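You operate a simulated robot arm through the tools that you are given. There is no shell and no other tool.

Carry out the task below with a simulated robot arm. There is one attempt and no reset: what you move stays moved.

Task
Put things in order on the steel deck of the green tester. At the end: the clear cup stands where the white solenoid (marked "24 V") stood; the white solenoid stands where the brown sensor (marked "D") stood; the brown sensor is on the white coils carton (marked "12 V"); the small grey block (marked "REDO") from the steel deck of the green tester stands on top of the brown short wooden block; whatever was shut is shut again. Leave all else as you found it, and nothing knocked over.

The check looks at the end state, three seconds after you hand in, the way a careful person would. Anything else that was tipped, shoved, dropped, spilled or broken makes it a failure.

Robot
A 6-joint arm with a two-finger parallel gripper, fixed in place. Base frame: the origin is at the foot of the arm, x ahead of it, y to its left, z up; the work surface is at about z = 0. Readings come in m, degrees, newtons and seconds.
With the tool pointing down near the work surface it reaches from about 0.12 to 0.5 m from the base axis. Its first joint turns from -72.0 to 72.0 degrees. Payload 0.65 kg.
Tool frame: the origin (TCP) lies between the finger pads and is the grasp point; the fingertips stand 0.025 m ahead of it; z points along the fingers, y is the line along which they close. Largest opening 0.076 m; finger width 0.018, thickness 0.01; the body of the gripper, 0.036 by 0.078 m, starts 0.045 m behind the TCP.
Orientation is told as [roll, pitch, yaw] about the base's x, y, z axes, in that order, counted from this pose: with the fingers straight down and closing along the base's y, the tool's x points along the base's -x, its y along +y and its z along -z.

Tools
- The arm moves only by the tool play_rows. Its argument "commands" is a list of rows, each a list of 7 numbers: the shift along the base's x, y, z in units of 20 mm (1.0 is 20 mm), then the turn, a rotation vector about the base's x, y, z in units of 8 degrees (1.0 is 8 degrees), then the opening, from 0 (shut) to 1 (fully open). In form: [[tx, ty, tz, wx, wy, wz, fingers], ...]. A call has 1 to 20 rows; each row shifts and turns the commanded pose from where the row before left it. A call with a number of a shift or a turn outside -1 to 1 is refused whole. A row lasts 0.2 s, in which the tool goes at most 0.05 m and 8.6 degrees; a call with a longer step from one row to the next is refused whole, and so is a gripper value outside its range. A pose out of reach is approached as far as the arm can. The call stops where the force on the tool passes 40 N (or 10 N more than at its start, if that is more) or the arm is blocked; 0.2 s more then pass. The fingers move at their own pace (about 0.108 m/s each) and stop on an object; they squeeze with about 23 N. The grip force told is the motor's: it shows also when the fingers shut on nothing. Time passes only in rows, and 0.2 s behind the last, so rows that do not move let the fingers close. It gives the time, the measured TCP pose, the force on the tool (base axes), the opening and the grip force at its end, in the units of the frame above (readings bear some noise), with the torque about the TCP (base axes, N m) and any sound that the robot's microphone picked up.
- Cameras (640 x 400 px; columns grow to the right, rows downward): "scene" is fixed at [0.0529, 0.282, 0.4026]; the picture's right is [-0.72, -0.69, 0.00], its down [-0.35, 0.37, -0.86] and it looks along [0.59, -0.62, -0.51] (base axes); focal length 230 px, centre (320, 200). "wrist" rides on the gripper at [0.058, 0.011, -0.081] in the tool frame; the picture's right is [-0.18, 0.98, 0.00], its down [-0.75, -0.14, -0.64] and it looks along [-0.63, -0.12, 0.77] (tool axes); focal length 243 px, centre (320, 200). There is no depth. A picture from a camera that has moved, and an enlarged one, comes with that camera's place and axes in the base frame and with its lens. The place of the scene camera against the robot may be out by one fixed shift of up to 0.018 m in any direction.
- grab_frame(camera): a new picture of that camera. The clock stands still meanwhile.
- close_up(camera, box): a new picture of the part [left, top, right, bottom] of that camera's present view, enlarged. The clock stands still meanwhile.
- close_job(): hands the job in; it is judged then, once.

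Nothing tells you positions but the pictures and the camera data. Unless the task says otherwise, let go and move clear before handing in.

The tools are called after ">>>" as a command line: name --pt "numbers of a row" for each row, then --argument value for the rest, lists and objects as JSON in quotes. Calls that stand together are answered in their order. play_rows: Moves the arm, as the interface text tells. Its arguments: {"type":"object","properties":{"commands":{"type":"array","items":{"type":"array","items":{"type":"number"}}}},"required":["commands"]} The other tools are called the same way: grab_frame (camera) takes a picture; close_up (camera, box) takes an enlarged picture of a part of a camera's view; close_job () hands the job in.

At the start:

```text
time: 0.0
position: [0.2427, 0.0389, 0.3115]
orientation: [0.1, 0.1, 0.0]
ft_force: [-0.1, 0.8, 0.2]
torque: [-0.04, -0.02, 0.0]
width: 0.0761
finger_force: 0.0
```

scene: 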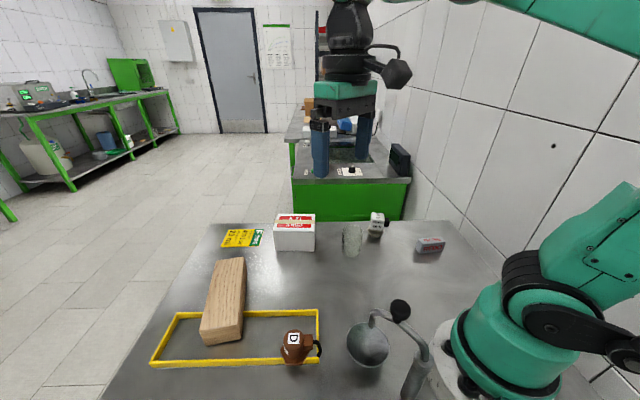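
wrist: 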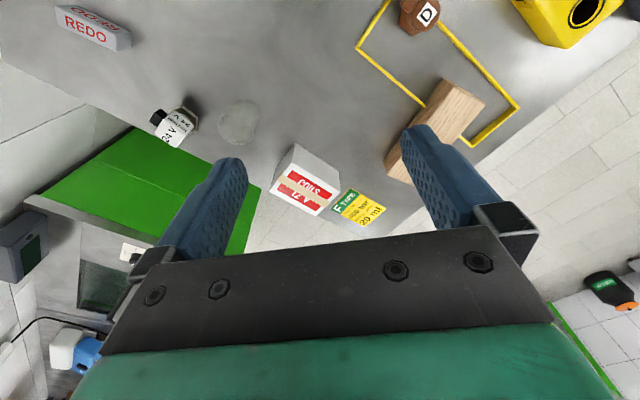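

I see a steel deck with a wooden block, a yellow frame with the brown sensor "D", the white carton, the clear cup, the white solenoid and the grey REDO block. I'll take enlarged views first to find positions.

>>> close_up --camera "scene" --box '[200, 190, 460, 290]'

>>> close_up --camera "scene" --box '[130, 240, 450, 400]'

>>> close_up --camera "wrist" --box '[40, 0, 360, 220]'

>>> close_up --camera "wrist" --box '[320, 0, 640, 220]'

>>> close_up --camera "scene" --box '[270, 80, 430, 220]'

```text
2.46 times, centred on (330, 240) of scene
camera zoom: at [0.0529, 0.282, 0.4026], right [-0.72, -0.69, 0.0], down [-0.35, 0.37, -0.86], along [0.59, -0.62, -0.51], focal length 566 px, centre (295, 102)
```

zoom: 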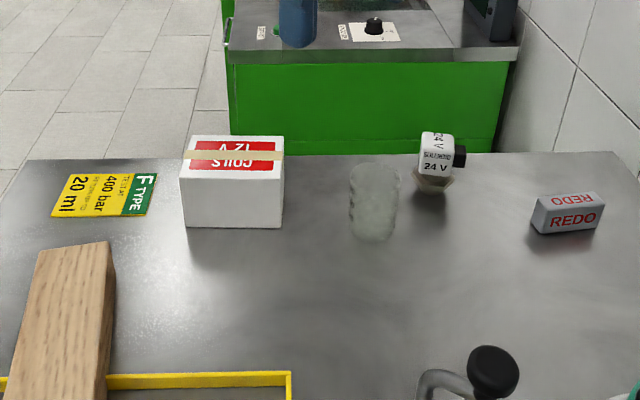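

```text
2.00 times, centred on (290, 320) of scene
camera zoom: at [0.0529, 0.282, 0.4026], right [-0.72, -0.69, 0.0], down [-0.35, 0.37, -0.86], along [0.59, -0.62, -0.51], focal length 460 px, centre (380, -40)
```

zoom: 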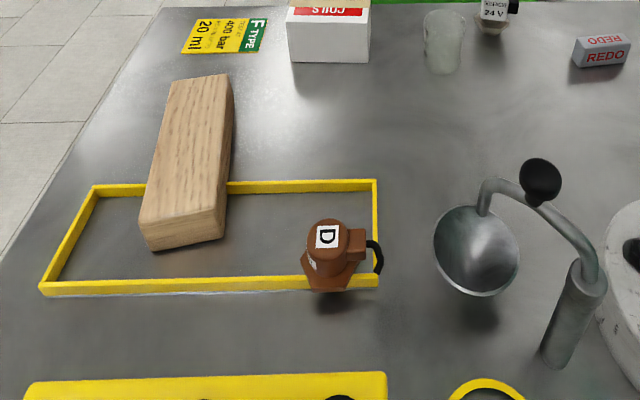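

```text
1.82 times, centred on (200, 110) of wrist
camera zoom: at [0.1843, 0.0499, 0.3933], right [0.18, 0.98, 0.0], down [0.75, -0.14, 0.64], along [0.63, -0.12, -0.77], focal length 441 px, centre (538, 364)
```

zoom: 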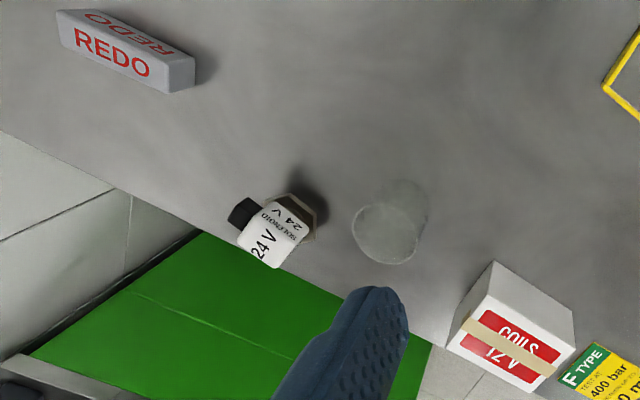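

```text
1.82 times, centred on (480, 110) of wrist
camera zoom: at [0.1843, 0.0499, 0.3933], right [0.18, 0.98, 0.0], down [0.75, -0.14, 0.64], along [0.63, -0.12, -0.77], focal length 441 px, centre (29, 364)
```

zoom: 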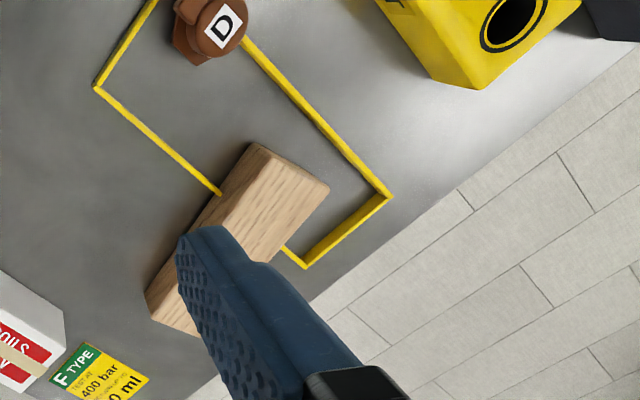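

```text
2.86 times, centred on (350, 150) of scene
camera zoom: at [0.0529, 0.282, 0.4026], right [-0.72, -0.69, 0.0], down [-0.35, 0.37, -0.86], along [0.59, -0.62, -0.51], focal length 656 px, centre (234, 343)
```

zoom: 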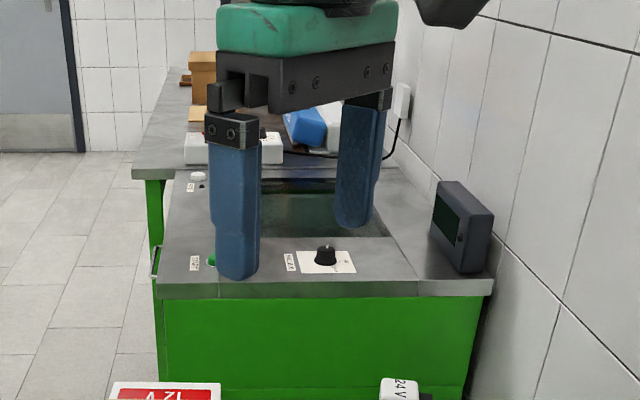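

The near steel table holds everything named; I want a view of the left part (yellow frame, sensor, wooden block, yellow box) from the wrist camera. I'll turn the gripper leftwards in the air without going lower.

>>> play_rows --pt "0 0 0 0 0 1 1" --pt "0 0 0 0 0 1 1" --pt "0 0 0 0 0 1 1" --pt "0 0 0 0 0 1 1" --pt "0 0 0 0 0 1 1" --pt "0 0 0 0 0 1 1" --pt "0 0 0 0 0 1 1" --pt "0 0 0 0 0 1 1"

>>> grab_frame --camera "wrist"

```text
time: 1.8
position: [0.2426, 0.0406, 0.3118]
orientation: [0.1, 0.0, 64.2]
ft_force: [-0.5, 0.1, -0.4]
torque: [-0.04, -0.01, -0.01]
width: 0.0758
finger_force: 0.0
```

```text
taken
camera wrist: at [0.2074, -0.0085, 0.3931], right [-0.8, 0.59, 0.0], down [0.46, 0.62, 0.64], along [0.38, 0.52, -0.77], focal length 243 px, centre (320, 200)
```

wrist: 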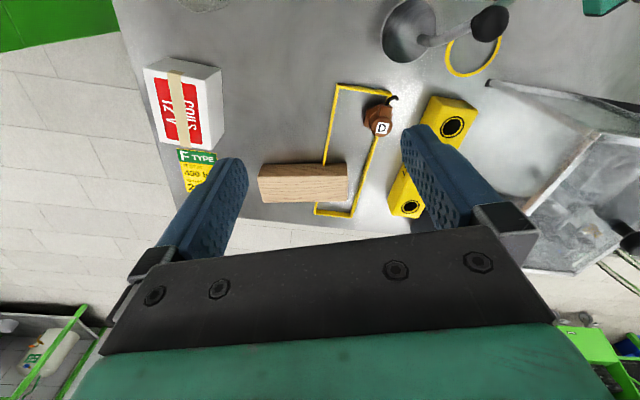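

I see the carton, wooden block, yellow frame with the sensor, a yellow fixture with round holes, and something like a clear panel to the far left. I'll turn further to see that.

>>> play_rows --pt "0 0 0 0 0 1 1" --pt "0 0 0 0 0 1 1" --pt "0 0 0 0 0 1 1" --pt "0 0 0 0 0 1 1" --pt "0 0 0 0 0 1 1" --pt "0 0 0 0 0 1 1"

>>> grab_frame --camera "wrist"

>>> grab_frame --camera "scene"

```text
time: 3.2
position: [0.2429, 0.0397, 0.3128]
orientation: [0.1, 0.0, 112.1]
ft_force: [0.8, 0.1, 0.4]
torque: [0.0, -0.02, 0.02]
width: 0.076
finger_force: 0.1
```

```text
taken
camera wrist: at [0.2545, -0.0195, 0.3937], right [-0.98, -0.2, 0.0], down [-0.15, 0.75, 0.64], along [-0.13, 0.63, -0.77], focal length 243 px, centre (320, 200)
```

wrist: 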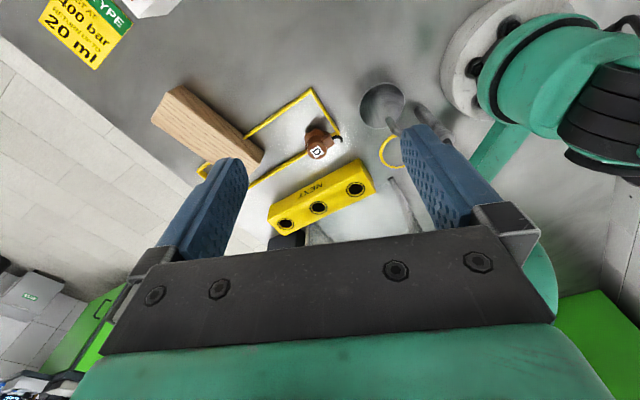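

```text
taken
```

scene: 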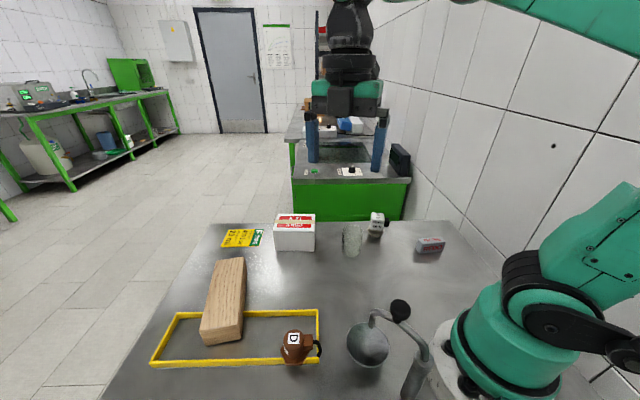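

There's a yellow "NEXT" rack beside the sensor and something clear behind it. I'll raise and shift the arm a bit to view that region.

>>> play_rows --pt "0 0 1 0 0 0 1" --pt "0 0 1 0 0 0 1" --pt "0 1 1 0 0 0 1" --pt "0 1 0 0 0 0 1" --pt "0 1 0 0 0 0 1" --pt "0 1 0 0 0 0 1" --pt "0 1 0 0 0 0 1"

>>> grab_frame --camera "wrist"

```text
time: 4.8
position: [0.2436, 0.1406, 0.3717]
orientation: [0.0, 0.0, 111.9]
ft_force: [1.0, -0.3, -0.2]
torque: [-0.02, -0.02, 0.03]
width: 0.0759
finger_force: 0.0
```

```text
taken
camera wrist: at [0.2549, 0.0803, 0.4531], right [-0.98, -0.2, 0.0], down [-0.15, 0.75, 0.64], along [-0.13, 0.63, -0.77], focal length 243 px, centre (320, 200)
```

wrist: 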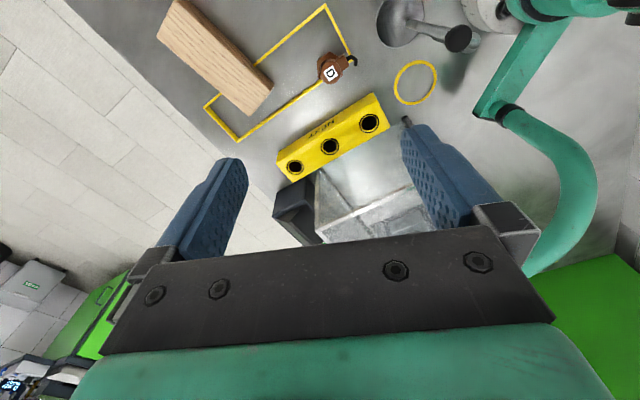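

There is a clear box-like thing with a dark bracket behind the yellow rack. I'll go a little further left and enlarge.

>>> play_rows --pt "0 1 0 0 0 0 1" --pt "0 1 0 0 0 0 1" --pt "0 1 0 0 0 0 1" --pt "0 1 0 0 0 0 1" --pt "-1 1 0 0 0 0 1"

>>> close_up --camera "wrist" --box '[220, 40, 500, 240]'

>>> grab_frame --camera "wrist"

```text
time: 6.0
position: [0.2204, 0.2421, 0.3657]
orientation: [0.0, 0.0, 112.1]
ft_force: [0.5, 0.1, 0.5]
torque: [0.04, 0.01, 0.01]
width: 0.076
finger_force: 0.0
out of reach, approached as far as the arm can: row 4
```

```text
2.00 times, centred on (360, 140) of wrist
camera zoom: at [0.2324, 0.1824, 0.4486], right [-0.98, -0.2, 0.0], down [-0.15, 0.75, 0.64], along [-0.13, 0.63, -0.77], focal length 485 px, centre (240, 320)
```

zoom: 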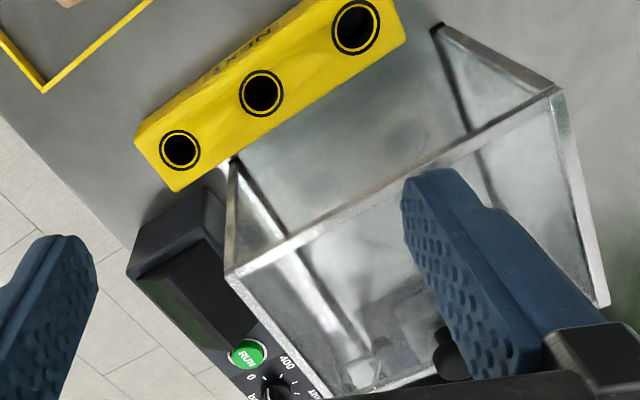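

```text
taken
camera wrist: at [0.2324, 0.1824, 0.4486], right [-0.98, -0.2, 0.0], down [-0.15, 0.75, 0.64], along [-0.13, 0.63, -0.77], focal length 243 px, centre (320, 200)
```

wrist: 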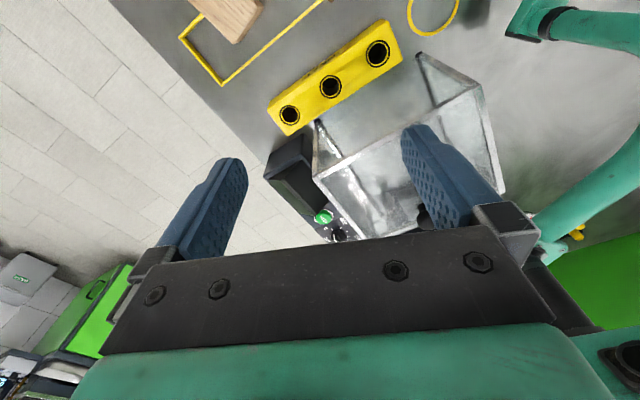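

The near bench is evidently the tester itself: a clear chamber, a RUN button and a rack. I'll shift slightly to look inside the chamber before starting.

>>> play_rows --pt "-1 0 0 0 0 0 1" --pt "-1 0 0 0 0 0 1" --pt "-1 0 0 0 0 0 1"

>>> grab_frame --camera "wrist"

>>> close_up --camera "wrist" --box '[200, 60, 440, 240]'

```text
time: 6.8
position: [0.1599, 0.2383, 0.3682]
orientation: [0.0, 0.0, 112.0]
ft_force: [0.4, 0.5, 1.0]
torque: [-0.01, 0.01, -0.01]
width: 0.0759
finger_force: 0.0
```

```text
taken
camera wrist: at [0.1732, 0.18, 0.4495], right [-0.98, -0.2, 0.0], down [-0.15, 0.75, 0.64], along [-0.13, 0.63, -0.77], focal length 243 px, centre (320, 200)
```

wrist: 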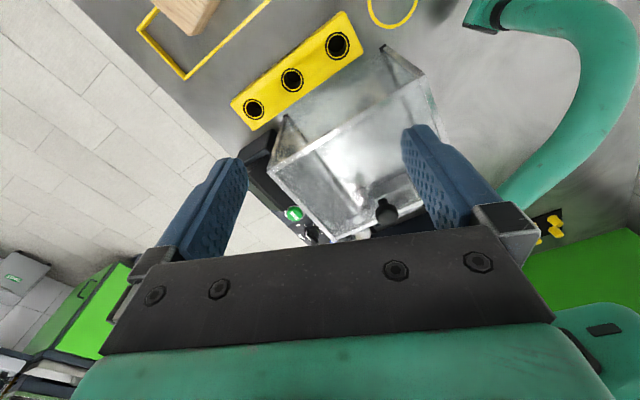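

```text
2.22 times, centred on (320, 150) of wrist
camera zoom: at [0.1732, 0.18, 0.4495], right [-0.98, -0.2, 0.0], down [-0.15, 0.75, 0.64], along [-0.13, 0.63, -0.77], focal length 539 px, centre (320, 311)
```

zoom: 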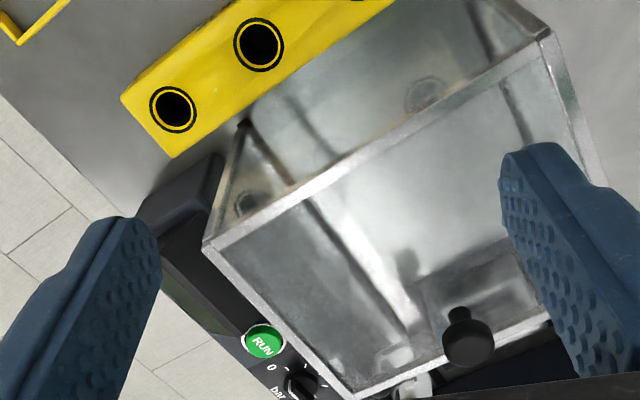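

The chamber is empty and does not matter; all the named things are in the open. Next I'll come down above the brown sensor (about x 0.215, y 0.178) for a close look.

>>> play_rows --pt "0.3 -0.33 -0.9 0 0 0 1" --pt "0.3 -0.33 -0.9 0 0 0 1" --pt "0.3 -0.33 -0.9 0 0 0 1" --pt "0.3 -0.33 -0.9 0 0 0 1" --pt "0.3 -0.33 -0.9 0 0 0 1" --pt "0.3 -0.33 -0.9 0 0 0 1" --pt "0.3 -0.33 -0.9 0 0 0 1" --pt "0.3 -0.33 -0.9 0 0 0 1" --pt "0.3 -0.33 -0.9 0 0 0 1"

>>> grab_frame --camera "wrist"

>>> close_up --camera "wrist" --box '[220, 10, 460, 160]'

>>> close_up --camera "scene" --box '[240, 310, 360, 385]'

```text
time: 8.8
position: [0.215, 0.1792, 0.2091]
orientation: [0.0, 0.0, 111.9]
ft_force: [1.0, -0.1, 0.8]
torque: [0.02, 0.04, 0.01]
width: 0.0761
finger_force: 0.0
```

```text
taken
camera wrist: at [0.2266, 0.1192, 0.2899], right [-0.98, -0.2, 0.0], down [-0.15, 0.75, 0.64], along [-0.13, 0.63, -0.77], focal length 243 px, centre (320, 200)
```

wrist: 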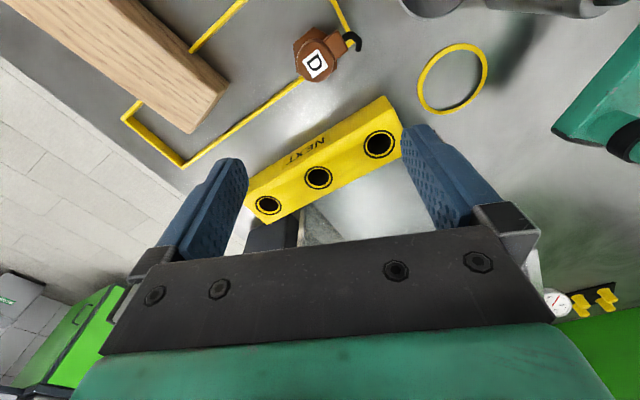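

```text
2.67 times, centred on (340, 85) of wrist
camera zoom: at [0.2266, 0.1192, 0.2899], right [-0.98, -0.2, 0.0], down [-0.15, 0.75, 0.64], along [-0.13, 0.63, -0.77], focal length 647 px, centre (267, 507)
```

zoom: 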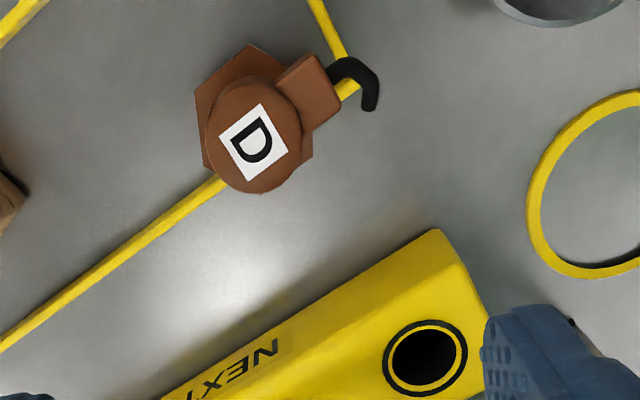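

```text
5.33 times, centred on (300, 348) of scene
camera zoom: at [0.0529, 0.2821, 0.4026], right [-0.72, -0.69, 0.0], down [-0.35, 0.37, -0.86], along [0.59, -0.62, -0.51], focal length 1225 px, centre (427, -587)
```

zoom: 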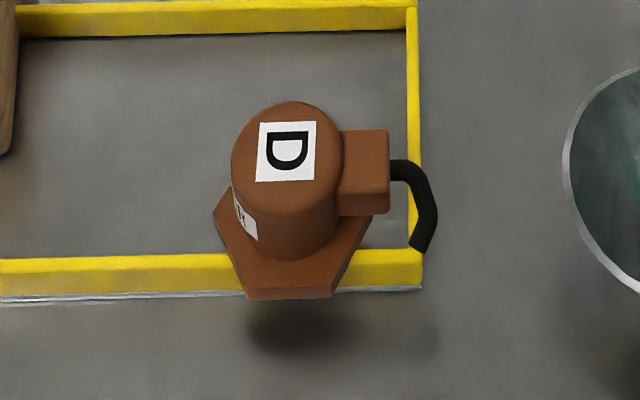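

The sensor's hex base appears to sit right at the yellow frame's rail and the wooden block also crosses a rail, so I want a low, flat view of how they stand. I'll tilt the tool and look from the side, staying clear of the bowl.

>>> play_rows --pt "0.46 -0.66 -0.2 0.81 0.17 0 1" --pt "0.46 -0.66 -0.2 0.81 0.17 0 1" --pt "0.46 -0.66 -0.2 0.81 0.17 0 1" --pt "0.46 -0.66 -0.2 0.81 0.17 0 1" --pt "0.46 -0.66 -0.2 0.81 0.17 0 1" --pt "0.46 -0.66 -0.2 0.81 0.17 0 1" --pt "0 0 -0.9 0 0 0 1" --pt "0 0 -0.9 0 0 0 1" --pt "0 0 -0.9 0 0 0 1" --pt "0 0 -0.9 0 0 0 1"

>>> grab_frame --camera "wrist"

>>> close_up --camera "wrist" --box '[200, 60, 440, 210]'

```text
time: 11.0
position: [0.2702, 0.0996, 0.1097]
orientation: [-8.2, -39.1, 114.9]
ft_force: [0.0, 1.0, 0.1]
torque: [-0.04, 0.01, -0.01]
width: 0.0762
finger_force: 0.1
```

```text
taken
camera wrist: at [0.2897, 0.0033, 0.1348], right [-0.98, -0.2, 0.01], down [-0.03, 0.17, 0.98], along [-0.2, 0.96, -0.18], focal length 243 px, centre (320, 200)
```

wrist: 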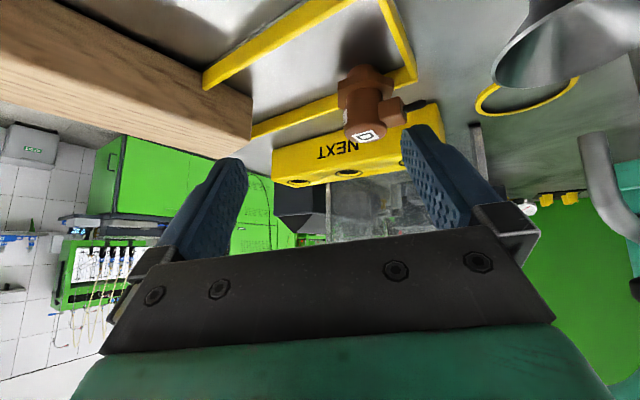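

```text
2.67 times, centred on (320, 135) of wrist
camera zoom: at [0.2897, 0.0033, 0.1348], right [-0.98, -0.2, 0.01], down [-0.03, 0.17, 0.98], along [-0.2, 0.96, -0.18], focal length 647 px, centre (320, 373)
```

zoom: 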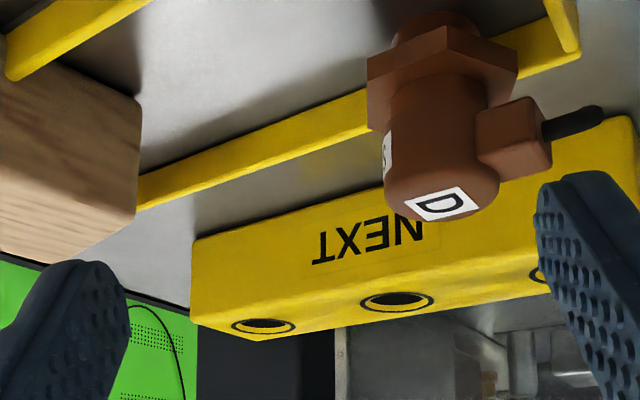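

The sensor is upright on a stub below its hex flange, at about (0.222, 0.163) with its top near z 0.055; the frame rail passes beneath or beside the stub. I'll enlarge the base and the block's edge to see how they meet the rails.

>>> close_up --camera "wrist" --box '[320, 40, 440, 115]'

>>> close_up --camera "wrist" --box '[140, 0, 300, 100]'

>>> close_up --camera "scene" --box '[180, 250, 280, 370]'

```text
5.33 times, centred on (380, 78) of wrist
camera zoom: at [0.2897, 0.0033, 0.1348], right [-0.98, -0.2, 0.01], down [-0.03, 0.17, 0.98], along [-0.2, 0.96, -0.18], focal length 1294 px, centre (0, 853)
```

zoom: 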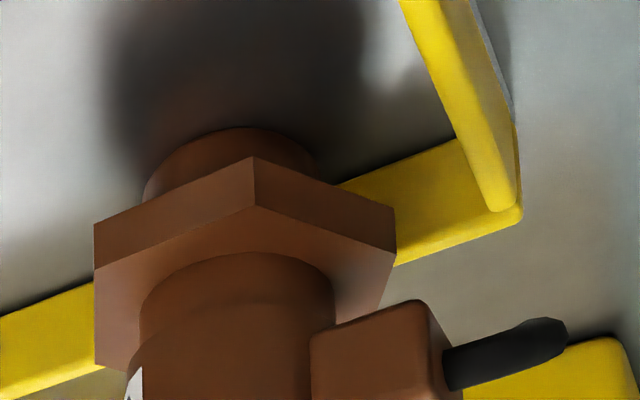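

```text
4.00 times, centred on (220, 50) of wrist
camera zoom: at [0.2897, 0.0033, 0.1348], right [-0.98, -0.2, 0.01], down [-0.03, 0.17, 0.98], along [-0.2, 0.96, -0.18], focal length 970 px, centre (720, 800)
```

zoom: 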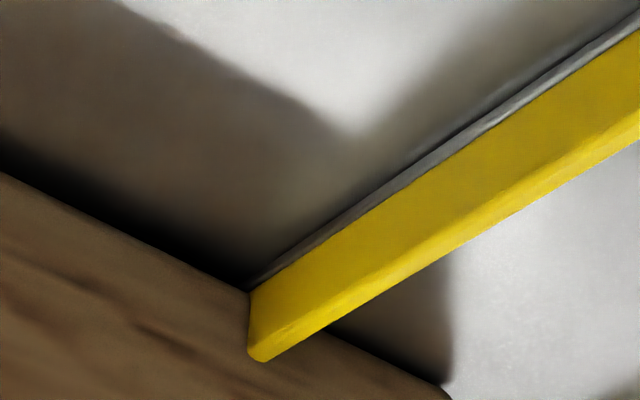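

```text
3.33 times, centred on (230, 310) of scene
camera zoom: at [0.0529, 0.282, 0.4026], right [-0.72, -0.69, 0.0], down [-0.35, 0.37, -0.86], along [0.59, -0.62, -0.51], focal length 766 px, centre (620, -167)
```

zoom: 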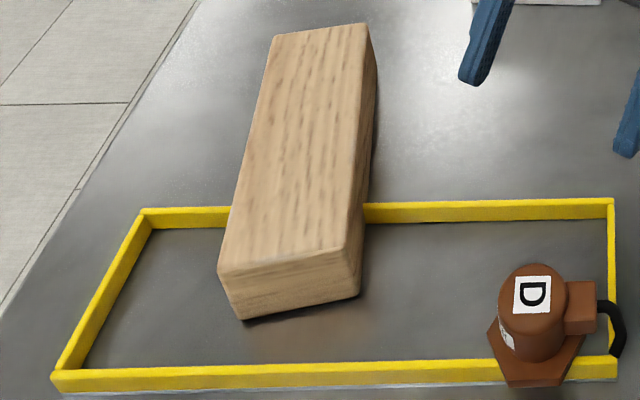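

The block sits flat on the deck through the frame, and the sensor stands upright on its stub. Next I'll lift, straighten the tool, and turn it forward over the right part to look at the carton, the cup and the solenoid.

>>> play_rows --pt "0 0 1 -0.81 -0.17 0 1" --pt "0 0 1 -0.81 -0.17 0 1" --pt "0 0 1 -0.81 -0.17 0 1" --pt "0 0 1 -0.81 -0.17 0 1" --pt "0 0 1 -0.81 -0.17 0 1" --pt "0 0 1 -0.81 -0.17 0 1"

>>> play_rows --pt "0 -0.5 0 0 0 -1 1" --pt "0 -0.5 0 0 0 -1 1" --pt "0 -0.5 0 0 0 -1 1" --pt "0 -0.5 0 0 0 -1 1" --pt "0 -0.5 0 0 0 -1 1" --pt "0 -0.5 0 0 0 -1 1" --pt "0 -0.5 0 0 0 -1 1" --pt "0 -0.5 0 0 0 -1 1" --pt "0 -0.5 0 0 0 -1 1" --pt "0 -0.5 0 0 0 -1 1" --pt "0 -0.5 0 0 0 -1 1" --pt "0 -0.5 0 0 0 -1 1" --pt "0 -0.5 0 0 0 -1 1" --pt "0 -0.5 0 0 0 -1 1"

>>> grab_frame --camera "wrist"

```text
time: 12.4
position: [0.2691, 0.0987, 0.2307]
orientation: [0.0, 0.2, 112.0]
ft_force: [0.3, 0.2, -0.2]
torque: [0.0, -0.03, 0.01]
width: 0.076
finger_force: 0.0
```

```text
time: 15.4
position: [0.2696, -0.0415, 0.2305]
orientation: [0.0, 0.0, -0.2]
ft_force: [0.9, -0.1, 0.1]
torque: [-0.02, 0.02, 0.02]
width: 0.0761
finger_force: 0.0
```

```text
taken
camera wrist: at [0.2122, -0.0313, 0.3117], right [0.19, 0.98, 0.0], down [0.75, -0.14, 0.64], along [0.63, -0.12, -0.77], focal length 243 px, centre (320, 200)
```

wrist: 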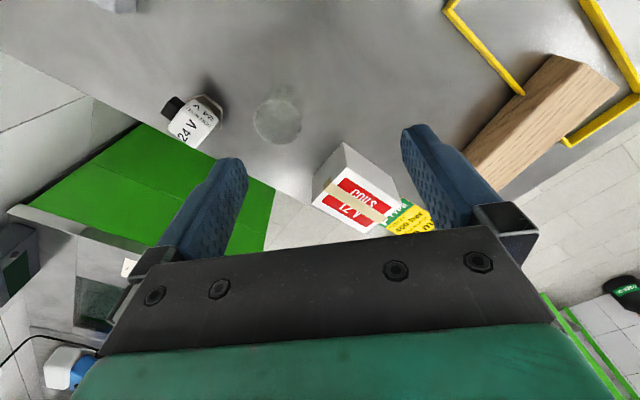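

I now see the carton near the far edge, the clear cup, and the solenoid near the right edge. I'll enlarge each.

>>> close_up --camera "wrist" --box '[150, 60, 330, 172]'

>>> close_up --camera "wrist" --box '[280, 120, 440, 240]'

>>> close_up --camera "scene" --box '[330, 200, 450, 270]'

>>> close_up --camera "scene" --box '[210, 200, 370, 270]'

```text
3.56 times, centred on (240, 116) of wrist
camera zoom: at [0.2122, -0.0313, 0.3117], right [0.19, 0.98, 0.0], down [0.75, -0.14, 0.64], along [0.63, -0.12, -0.77], focal length 863 px, centre (604, 499)
```

zoom: 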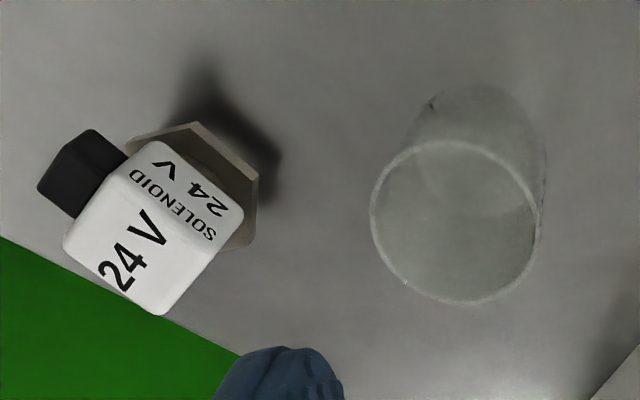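

```text
3.33 times, centred on (360, 180) of wrist
camera zoom: at [0.2122, -0.0313, 0.3117], right [0.19, 0.98, 0.0], down [0.75, -0.14, 0.64], along [0.63, -0.12, -0.77], focal length 809 px, centre (187, 267)
```

zoom: 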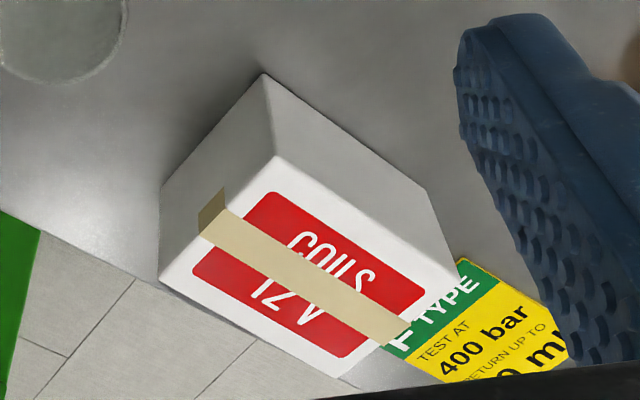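

```text
5.33 times, centred on (390, 235) of scene
camera zoom: at [0.0529, 0.2821, 0.4026], right [-0.72, -0.69, 0.0], down [-0.35, 0.37, -0.86], along [0.59, -0.62, -0.51], focal length 1225 px, centre (-53, 13)
```

zoom: 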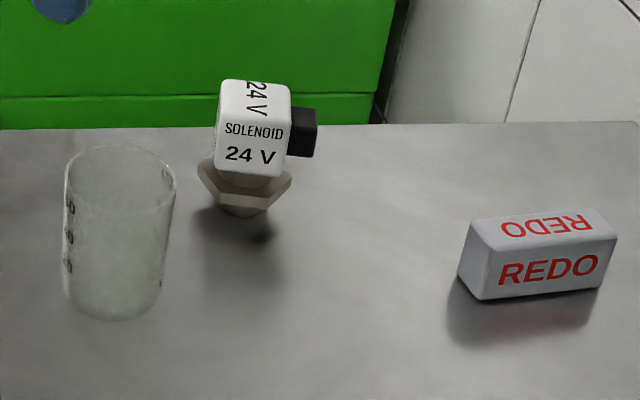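

```text
4.00 times, centred on (290, 235) of scene
camera zoom: at [0.0529, 0.2821, 0.4026], right [-0.72, -0.69, 0.0], down [-0.35, 0.37, -0.86], along [0.59, -0.62, -0.51], focal length 919 px, centre (440, 60)
```

zoom: 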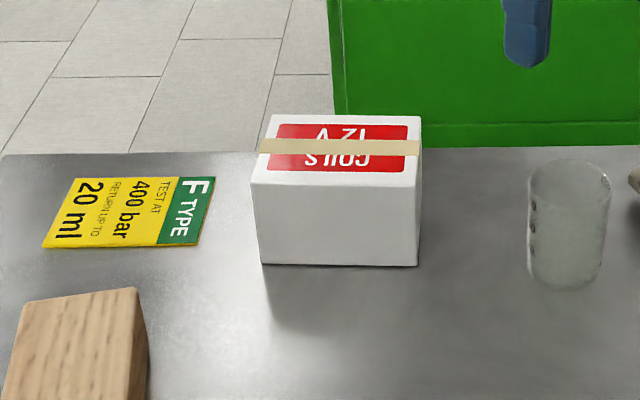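

The carton sits at about (0.43, -0.02) with its top at z ≈ 0.062; the cup is at about (0.300, -0.091) and the solenoid at about (0.294, -0.192). I'll go back above the sensor with the fingers set to close across its connector (yaw 45).

>>> play_rows --pt "-0.2 0.85 -0.2 0 0 0.47 1" --pt "-0.2 0.85 -0.2 0 0 0.47 1" --pt "-0.2 0.85 -0.2 0 0 0.47 1" --pt "-0.2 0.85 -0.2 0 0 0.47 1" --pt "-0.2 0.85 -0.2 0 0 0.47 1" --pt "-0.2 0.85 -0.2 0 0 0.47 1" --pt "-0.2 0.85 -0.3 0 0 0.47 1" --pt "-0.2 0.85 -0.3 0 0 0.47 1" --pt "-0.2 0.85 -0.5 0 0 0.47 1" --pt "-0.2 0.85 -0.5 0 0 0.47 1" --pt "-0.2 0.85 -0.5 0 0 0.47 1" --pt "-0.2 0.85 -0.5 0 0 0.47 1"

>>> grab_frame --camera "wrist"

>>> grab_frame --camera "scene"

```text
time: 18.0
position: [0.2216, 0.1649, 0.1562]
orientation: [0.0, 0.0, 45.2]
ft_force: [0.0, -0.9, -1.2]
torque: [-0.01, 0.02, 0.02]
width: 0.0759
finger_force: 0.0
```

```text
taken
camera wrist: at [0.1731, 0.1304, 0.2373], right [-0.57, 0.82, 0.0], down [0.63, 0.43, 0.64], along [0.53, 0.37, -0.77], focal length 243 px, centre (320, 200)
```

wrist: 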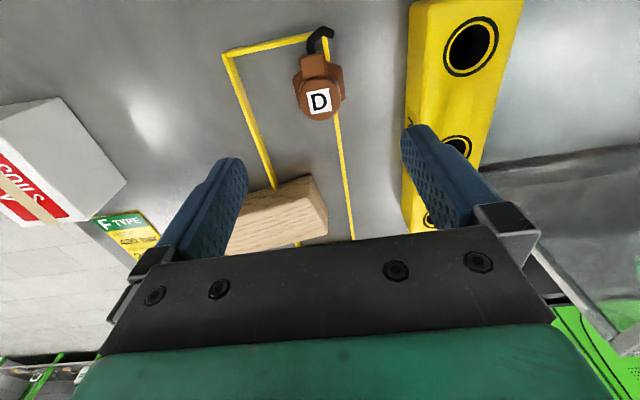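

```text
taken
```

scene: 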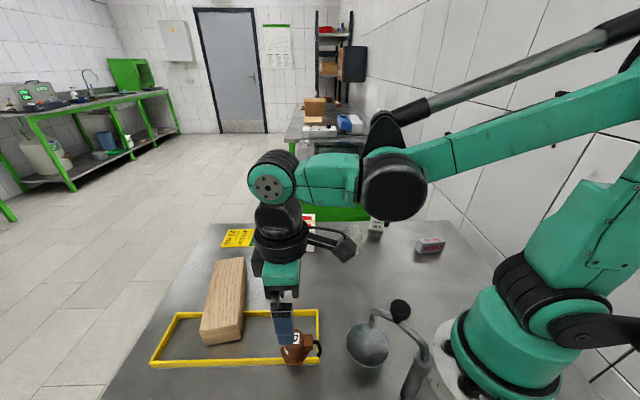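

The gripper is above the sensor. I'll enlarge to refine its position and check the clearance to the yellow NEXT rack on the right.

>>> close_up --camera "wrist" --box '[240, 10, 440, 135]'

>>> close_up --camera "scene" --box '[230, 270, 360, 380]'

```text
3.20 times, centred on (340, 72) of wrist
camera zoom: at [0.1731, 0.1304, 0.2373], right [-0.57, 0.82, 0.0], down [0.63, 0.43, 0.64], along [0.53, 0.37, -0.77], focal length 776 px, centre (256, 608)
```

zoom: 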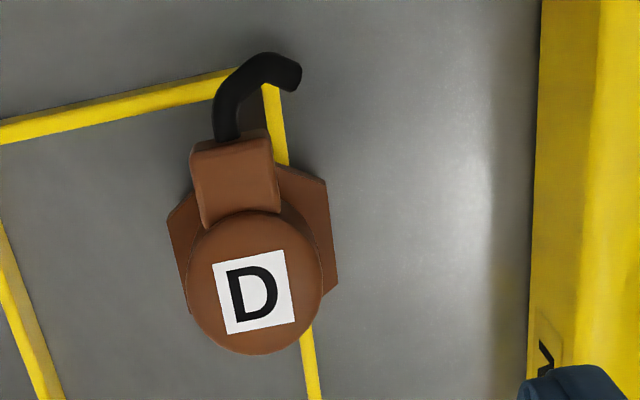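

```text
3.64 times, centred on (295, 325) of scene
camera zoom: at [0.0529, 0.282, 0.4026], right [-0.72, -0.69, 0.0], down [-0.35, 0.37, -0.86], along [0.59, -0.62, -0.51], focal length 835 px, centre (411, -254)
```

zoom: 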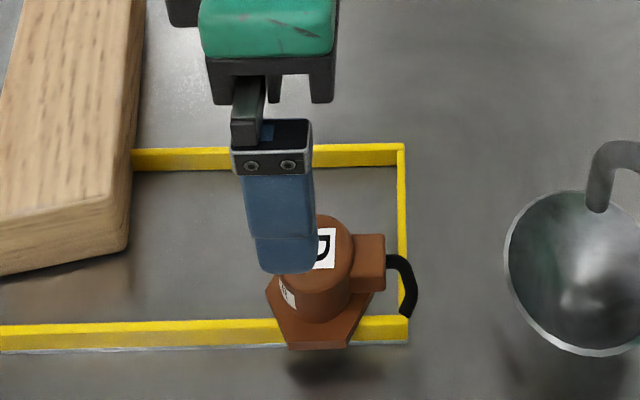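

The sensor axis is at (0.221, 0.163), the hex is about 42 mm across flats and the body about 31 mm across; the rack is well clear. I'll descend so the fingertips stop just above the hex and then close.

>>> play_rows --pt "0 -0.08 -0.86 0 0 0 1" --pt "0 0 -0.86 0 0 0 1" --pt "0 0 -0.86 0 0 0 1" --pt "0 0 -0.86 0 0 0 1" --pt "0 0 -0.86 0 0 0 1" --pt "0 0 -0.8 0 0 0 1" --pt "0 0 0 0 0 0 1"

>>> close_up --camera "scene" --box '[230, 290, 360, 380]'

>>> grab_frame --camera "wrist"

```text
time: 19.6
position: [0.2243, 0.1616, 0.0539]
orientation: [-0.1, 0.0, 45.0]
ft_force: [0.1, -0.2, 0.0]
torque: [0.01, 0.0, 0.02]
width: 0.0759
finger_force: 0.0
```

```text
4.44 times, centred on (295, 335) of scene
camera zoom: at [0.0529, 0.282, 0.4026], right [-0.72, -0.69, 0.0], down [-0.35, 0.37, -0.86], along [0.59, -0.62, -0.51], focal length 1021 px, centre (431, -400)
```

zoom: 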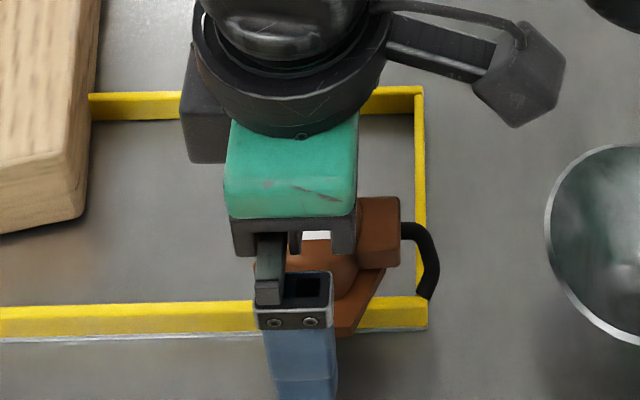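

```text
taken
camera wrist: at [0.1755, 0.1277, 0.1349], right [-0.57, 0.82, 0.0], down [0.63, 0.43, 0.64], along [0.53, 0.36, -0.77], focal length 243 px, centre (320, 200)
```

wrist: 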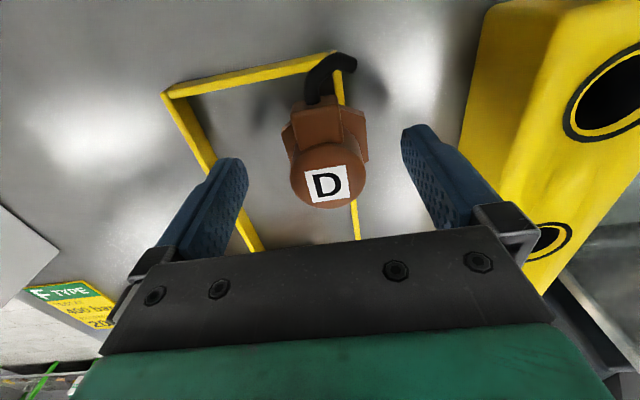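

The fingers straddle the sensor body. I'll enlarge to centre it before closing.

>>> close_up --camera "wrist" --box '[220, 90, 440, 227]'

```text
2.91 times, centred on (330, 158) of wrist
camera zoom: at [0.1755, 0.1277, 0.1349], right [-0.57, 0.82, 0.0], down [0.63, 0.43, 0.64], along [0.53, 0.36, -0.77], focal length 706 px, centre (291, 321)
```

zoom: 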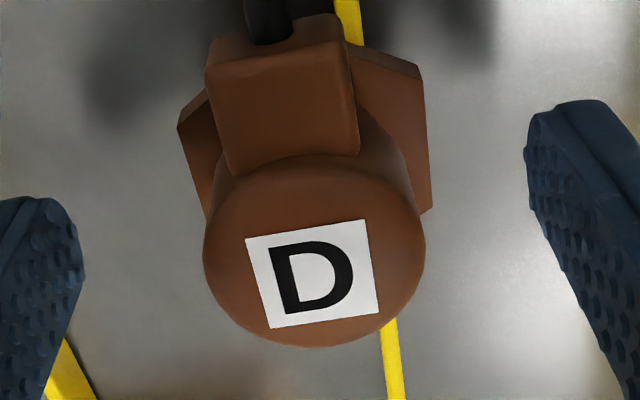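

The sensor's axis is about 4 mm off in both tool directions; I'll shift 6 mm in -x and then close the fingers.

>>> play_rows --pt "-0.3 0 0 0 0 0 1" --pt "0 0 0 0 0 0 1" --pt "0 0 0 0 0 0 0.6" --pt "0 0 0 0 0 0 0.45" --pt "0 0 0 0 0 0 0.3" --pt "0 0 0 0 0 0 0" --pt "0 0 0 0 0 0 0" --pt "0 0 0 0 0 0 0"

>>> close_up --camera "wrist" --box '[220, 90, 440, 227]'

```text
time: 21.4
position: [0.217, 0.1628, 0.0545]
orientation: [0.0, -0.1, 45.1]
ft_force: [0.7, 0.6, 0.8]
torque: [0.02, 0.03, -0.02]
width: 0.0307
finger_force: 23.0
```

```text
2.91 times, centred on (330, 158) of wrist
camera zoom: at [0.1688, 0.1285, 0.1351], right [-0.57, 0.82, 0.0], down [0.63, 0.43, 0.64], along [0.53, 0.36, -0.77], focal length 706 px, centre (291, 321)
```

zoom: 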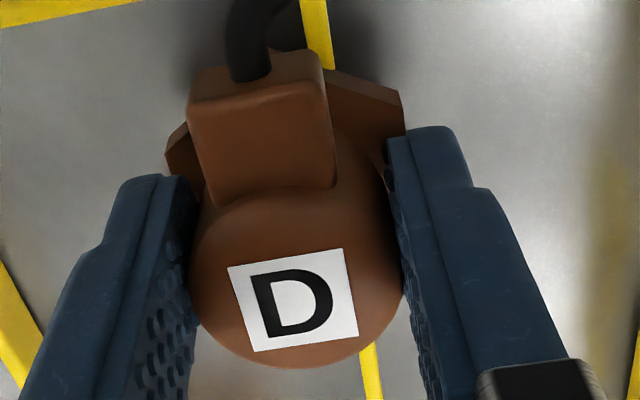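

The sensor is firmly held (30.7 mm) and centred; its place was (0.217, 0.163) with TCP z 0.054. I'll lift it straight up, check, then carry it over to the carton.

>>> play_rows --pt "0 0 0.5 0 0 0 0" --pt "0 0 1 0 0 0 0" --pt "0 0 1 0 0 0 0" --pt "0 0 1 0 0 0 0" --pt "0 0 1 0 0 0 0" --pt "0 0 1 0 0 0 0" --pt "0 0 1 0 0 0 0"

>>> close_up --camera "wrist" --box '[160, 40, 480, 240]'

>>> close_up --camera "scene" --box '[200, 220, 400, 390]'

```text
time: 23.0
position: [0.216, 0.1634, 0.1833]
orientation: [-0.1, 0.0, 45.1]
ft_force: [-0.9, -1.0, 0.1]
torque: [-0.02, -0.01, 0.01]
width: 0.0
finger_force: 23.2
```

```text
2.00 times, centred on (320, 140) of wrist
camera zoom: at [0.1679, 0.1287, 0.2641], right [-0.57, 0.82, 0.0], down [0.63, 0.43, 0.64], along [0.53, 0.36, -0.77], focal length 485 px, centre (320, 320)
```

zoom: 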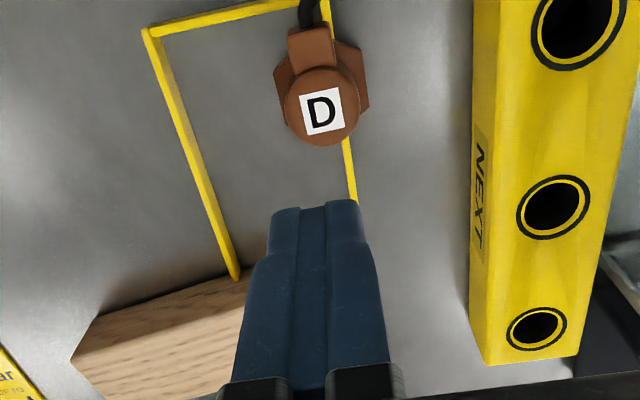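

```text
2.35 times, centred on (300, 305) of scene
camera zoom: at [0.0529, 0.282, 0.4026], right [-0.72, -0.69, 0.0], down [-0.35, 0.37, -0.86], along [0.59, -0.62, -0.51], focal length 540 px, centre (367, -47)
```

zoom: 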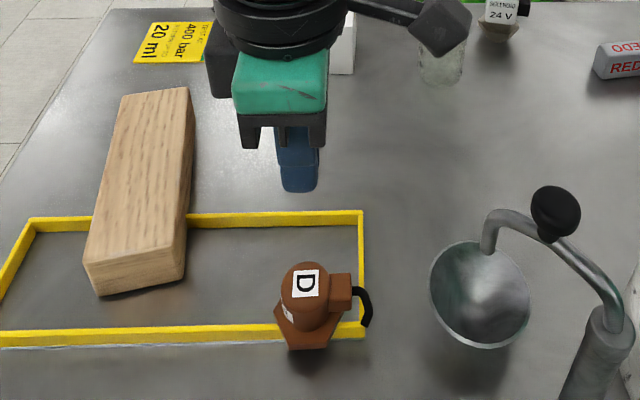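

The sensor slipped out of the grip on the way up, but it still stands in its place. I'll re-grip lower on the flat sides of its hex flange, where the pads bear flat, and lift slowly.

>>> play_rows --pt "0 0 0 0 0 0 1" --pt "0 0 0 0 0 0 1" --pt "0 0 0 0 0 0 1" --pt "0 0 -1 0 0 0 1" --pt "0 0 -1 0 0 0 1" --pt "0 0 -1 0 0 0 1" --pt "0 0 -1 0 0 0 1" --pt "0 0 -1 0 0 0 1" --pt "0 0 -1 0 0 0 1" --pt "0 0 0 0 0 0 1"

>>> close_up --camera "wrist" --box '[220, 90, 440, 227]'

```text
time: 25.2
position: [0.216, 0.1606, 0.062]
orientation: [0.0, -0.1, 45.0]
ft_force: [-0.4, -0.3, -0.5]
torque: [0.01, 0.0, 0.0]
width: 0.0761
finger_force: 0.1
```

```text
2.91 times, centred on (330, 158) of wrist
camera zoom: at [0.1672, 0.1262, 0.1441], right [-0.57, 0.82, 0.0], down [0.63, 0.43, 0.64], along [0.53, 0.36, -0.77], focal length 706 px, centre (291, 321)
```

zoom: 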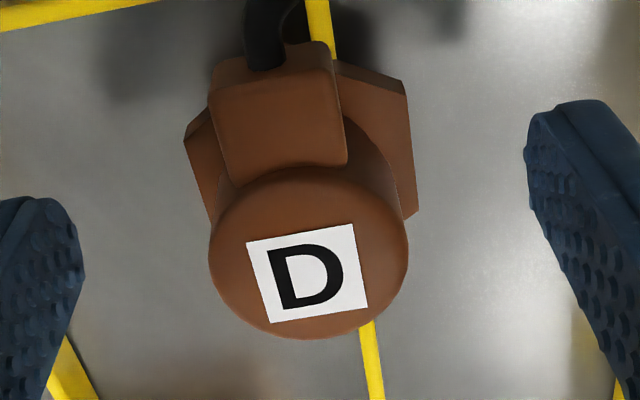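

Nearly centred; I'll shift about 3 mm in +y, go down to put the pads at the hex, and close slowly.

>>> play_rows --pt "-0.05 0.14 0 0 0 0 1" --pt "0 0 -0.5 0 0 0 1" --pt "0 0 -0.5 0 0 0 1" --pt "0 0 -0.5 0 0 0 1" --pt "0 0 0 0 0 0 1"

>>> close_up --camera "wrist" --box '[220, 90, 440, 227]'

```text
time: 26.4
position: [0.2156, 0.1659, 0.0319]
orientation: [0.0, 0.0, 45.1]
ft_force: [-0.4, 0.0, 0.2]
torque: [0.01, 0.04, -0.03]
width: 0.0759
finger_force: 0.1
```

```text
2.91 times, centred on (330, 158) of wrist
camera zoom: at [0.1664, 0.132, 0.114], right [-0.57, 0.82, 0.0], down [0.63, 0.43, 0.64], along [0.53, 0.36, -0.77], focal length 706 px, centre (291, 321)
```

zoom: 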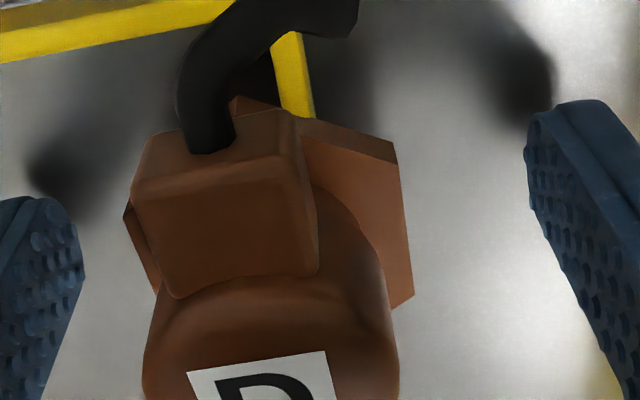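

Slightly overshot by about 2.5 mm; I'll correct and close gently on the hex flats.

>>> play_rows --pt "0.09 -0.09 0 0 0 0 1" --pt "0 0 0 0 0 0 0.75" --pt "0 0 0 0 0 0 0.62" --pt "0 0 0 0 0 0 0.5" --pt "0 0 0 0 0 0 0.2" --pt "0 0 0 0 0 0 0" --pt "0 0 0 0 0 0 0" --pt "0 0 0 0 0 0 0"

>>> close_up --camera "wrist" --box '[220, 90, 440, 227]'

```text
time: 28.2
position: [0.2179, 0.1641, 0.0327]
orientation: [-0.1, -0.1, 45.1]
ft_force: [-0.9, 0.0, -0.4]
torque: [0.0, 0.01, 0.01]
width: 0.043
finger_force: 22.8
```

```text
2.91 times, centred on (330, 158) of wrist
camera zoom: at [0.1684, 0.1297, 0.1143], right [-0.57, 0.82, 0.0], down [0.63, 0.43, 0.64], along [0.53, 0.36, -0.77], focal length 706 px, centre (291, 321)
```

zoom: 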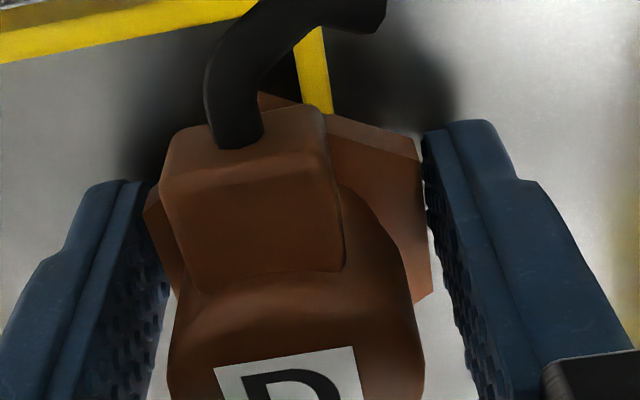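

The pads now sit on the hex flats (43 mm). I'll lift slowly by about 20 mm and check.

>>> play_rows --pt "0 0 0.1 0 0 0 0" --pt "0 0 0.15 0 0 0 0" --pt "0 0 0.2 0 0 0 0" --pt "0 0 0.25 0 0 0 0" --pt "0 0 0.25 0 0 0 0"

>>> close_up --camera "scene" --box '[230, 290, 360, 380]'

>>> close_up --camera "wrist" --box '[220, 90, 440, 227]'

```text
time: 29.4
position: [0.2174, 0.1626, 0.0524]
orientation: [0.0, 0.1, 45.2]
ft_force: [0.3, 1.1, -1.5]
torque: [0.01, -0.02, -0.03]
width: 0.0431
finger_force: 22.8
```

```text
4.44 times, centred on (295, 335) of scene
camera zoom: at [0.0529, 0.282, 0.4026], right [-0.72, -0.69, 0.0], down [-0.35, 0.37, -0.86], along [0.59, -0.62, -0.51], focal length 1021 px, centre (431, -400)
```

zoom: 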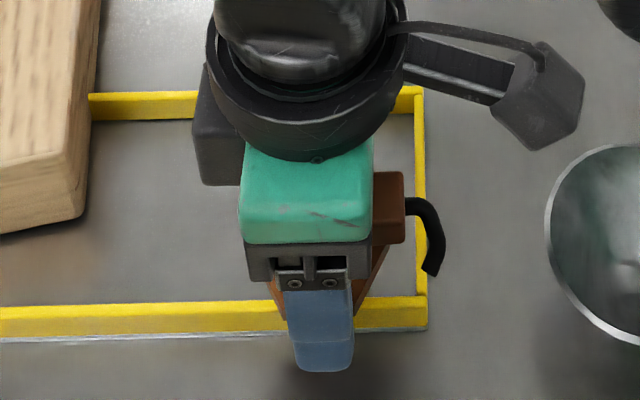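

```text
2.91 times, centred on (330, 158) of wrist
camera zoom: at [0.1678, 0.1288, 0.1338], right [-0.57, 0.82, 0.0], down [0.63, 0.43, 0.64], along [0.53, 0.36, -0.77], focal length 706 px, centre (291, 321)
```

zoom: 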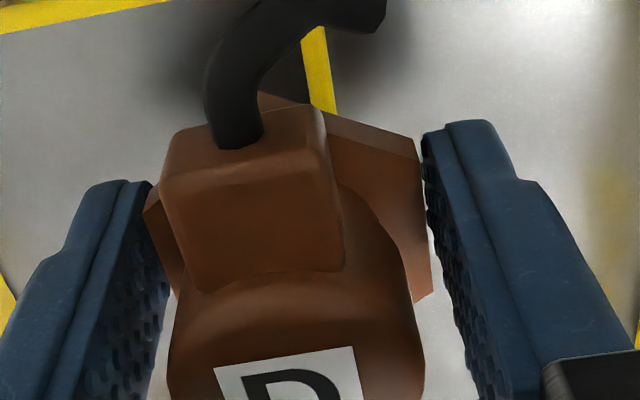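

It lifted cleanly this time (weight about 1.5 N). I'll raise it further at a gentle pace.

>>> play_rows --pt "0 0 0.3 0 0 0 0" --pt "0 0 0.4 0 0 0 0" --pt "0 0 0.5 0 0 0 0" --pt "0 0 0.5 0 0 0 0" --pt "0 0 0.5 0 0 0 0" --pt "0 0 0.5 0 0 0 0" --pt "0 0 0.5 0 0 0 0" --pt "0 0 0.5 0 0 0 0" --pt "0 0 0.5 0 0 0 0" --pt "0 0 0.5 0 0 0 0" --pt "0 0 0.5 0 0 0 0" --pt "0 0 0.4 0 0 0 0" --pt "0 0 0.2 0 0 0 0"

>>> close_up --camera "scene" --box '[210, 250, 370, 380]'

```text
time: 32.2
position: [0.218, 0.1646, 0.1691]
orientation: [0.0, 0.0, 45.1]
ft_force: [-0.3, -1.4, -1.2]
torque: [-0.02, -0.04, 0.04]
width: 0.043
finger_force: 23.2
```

```text
3.08 times, centred on (290, 315) of scene
camera zoom: at [0.0529, 0.2821, 0.4026], right [-0.72, -0.69, 0.0], down [-0.35, 0.37, -0.86], along [0.59, -0.62, -0.51], focal length 707 px, centre (412, -154)
```

zoom: 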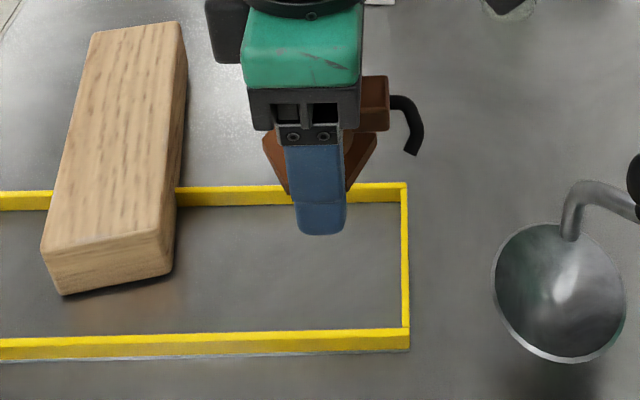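

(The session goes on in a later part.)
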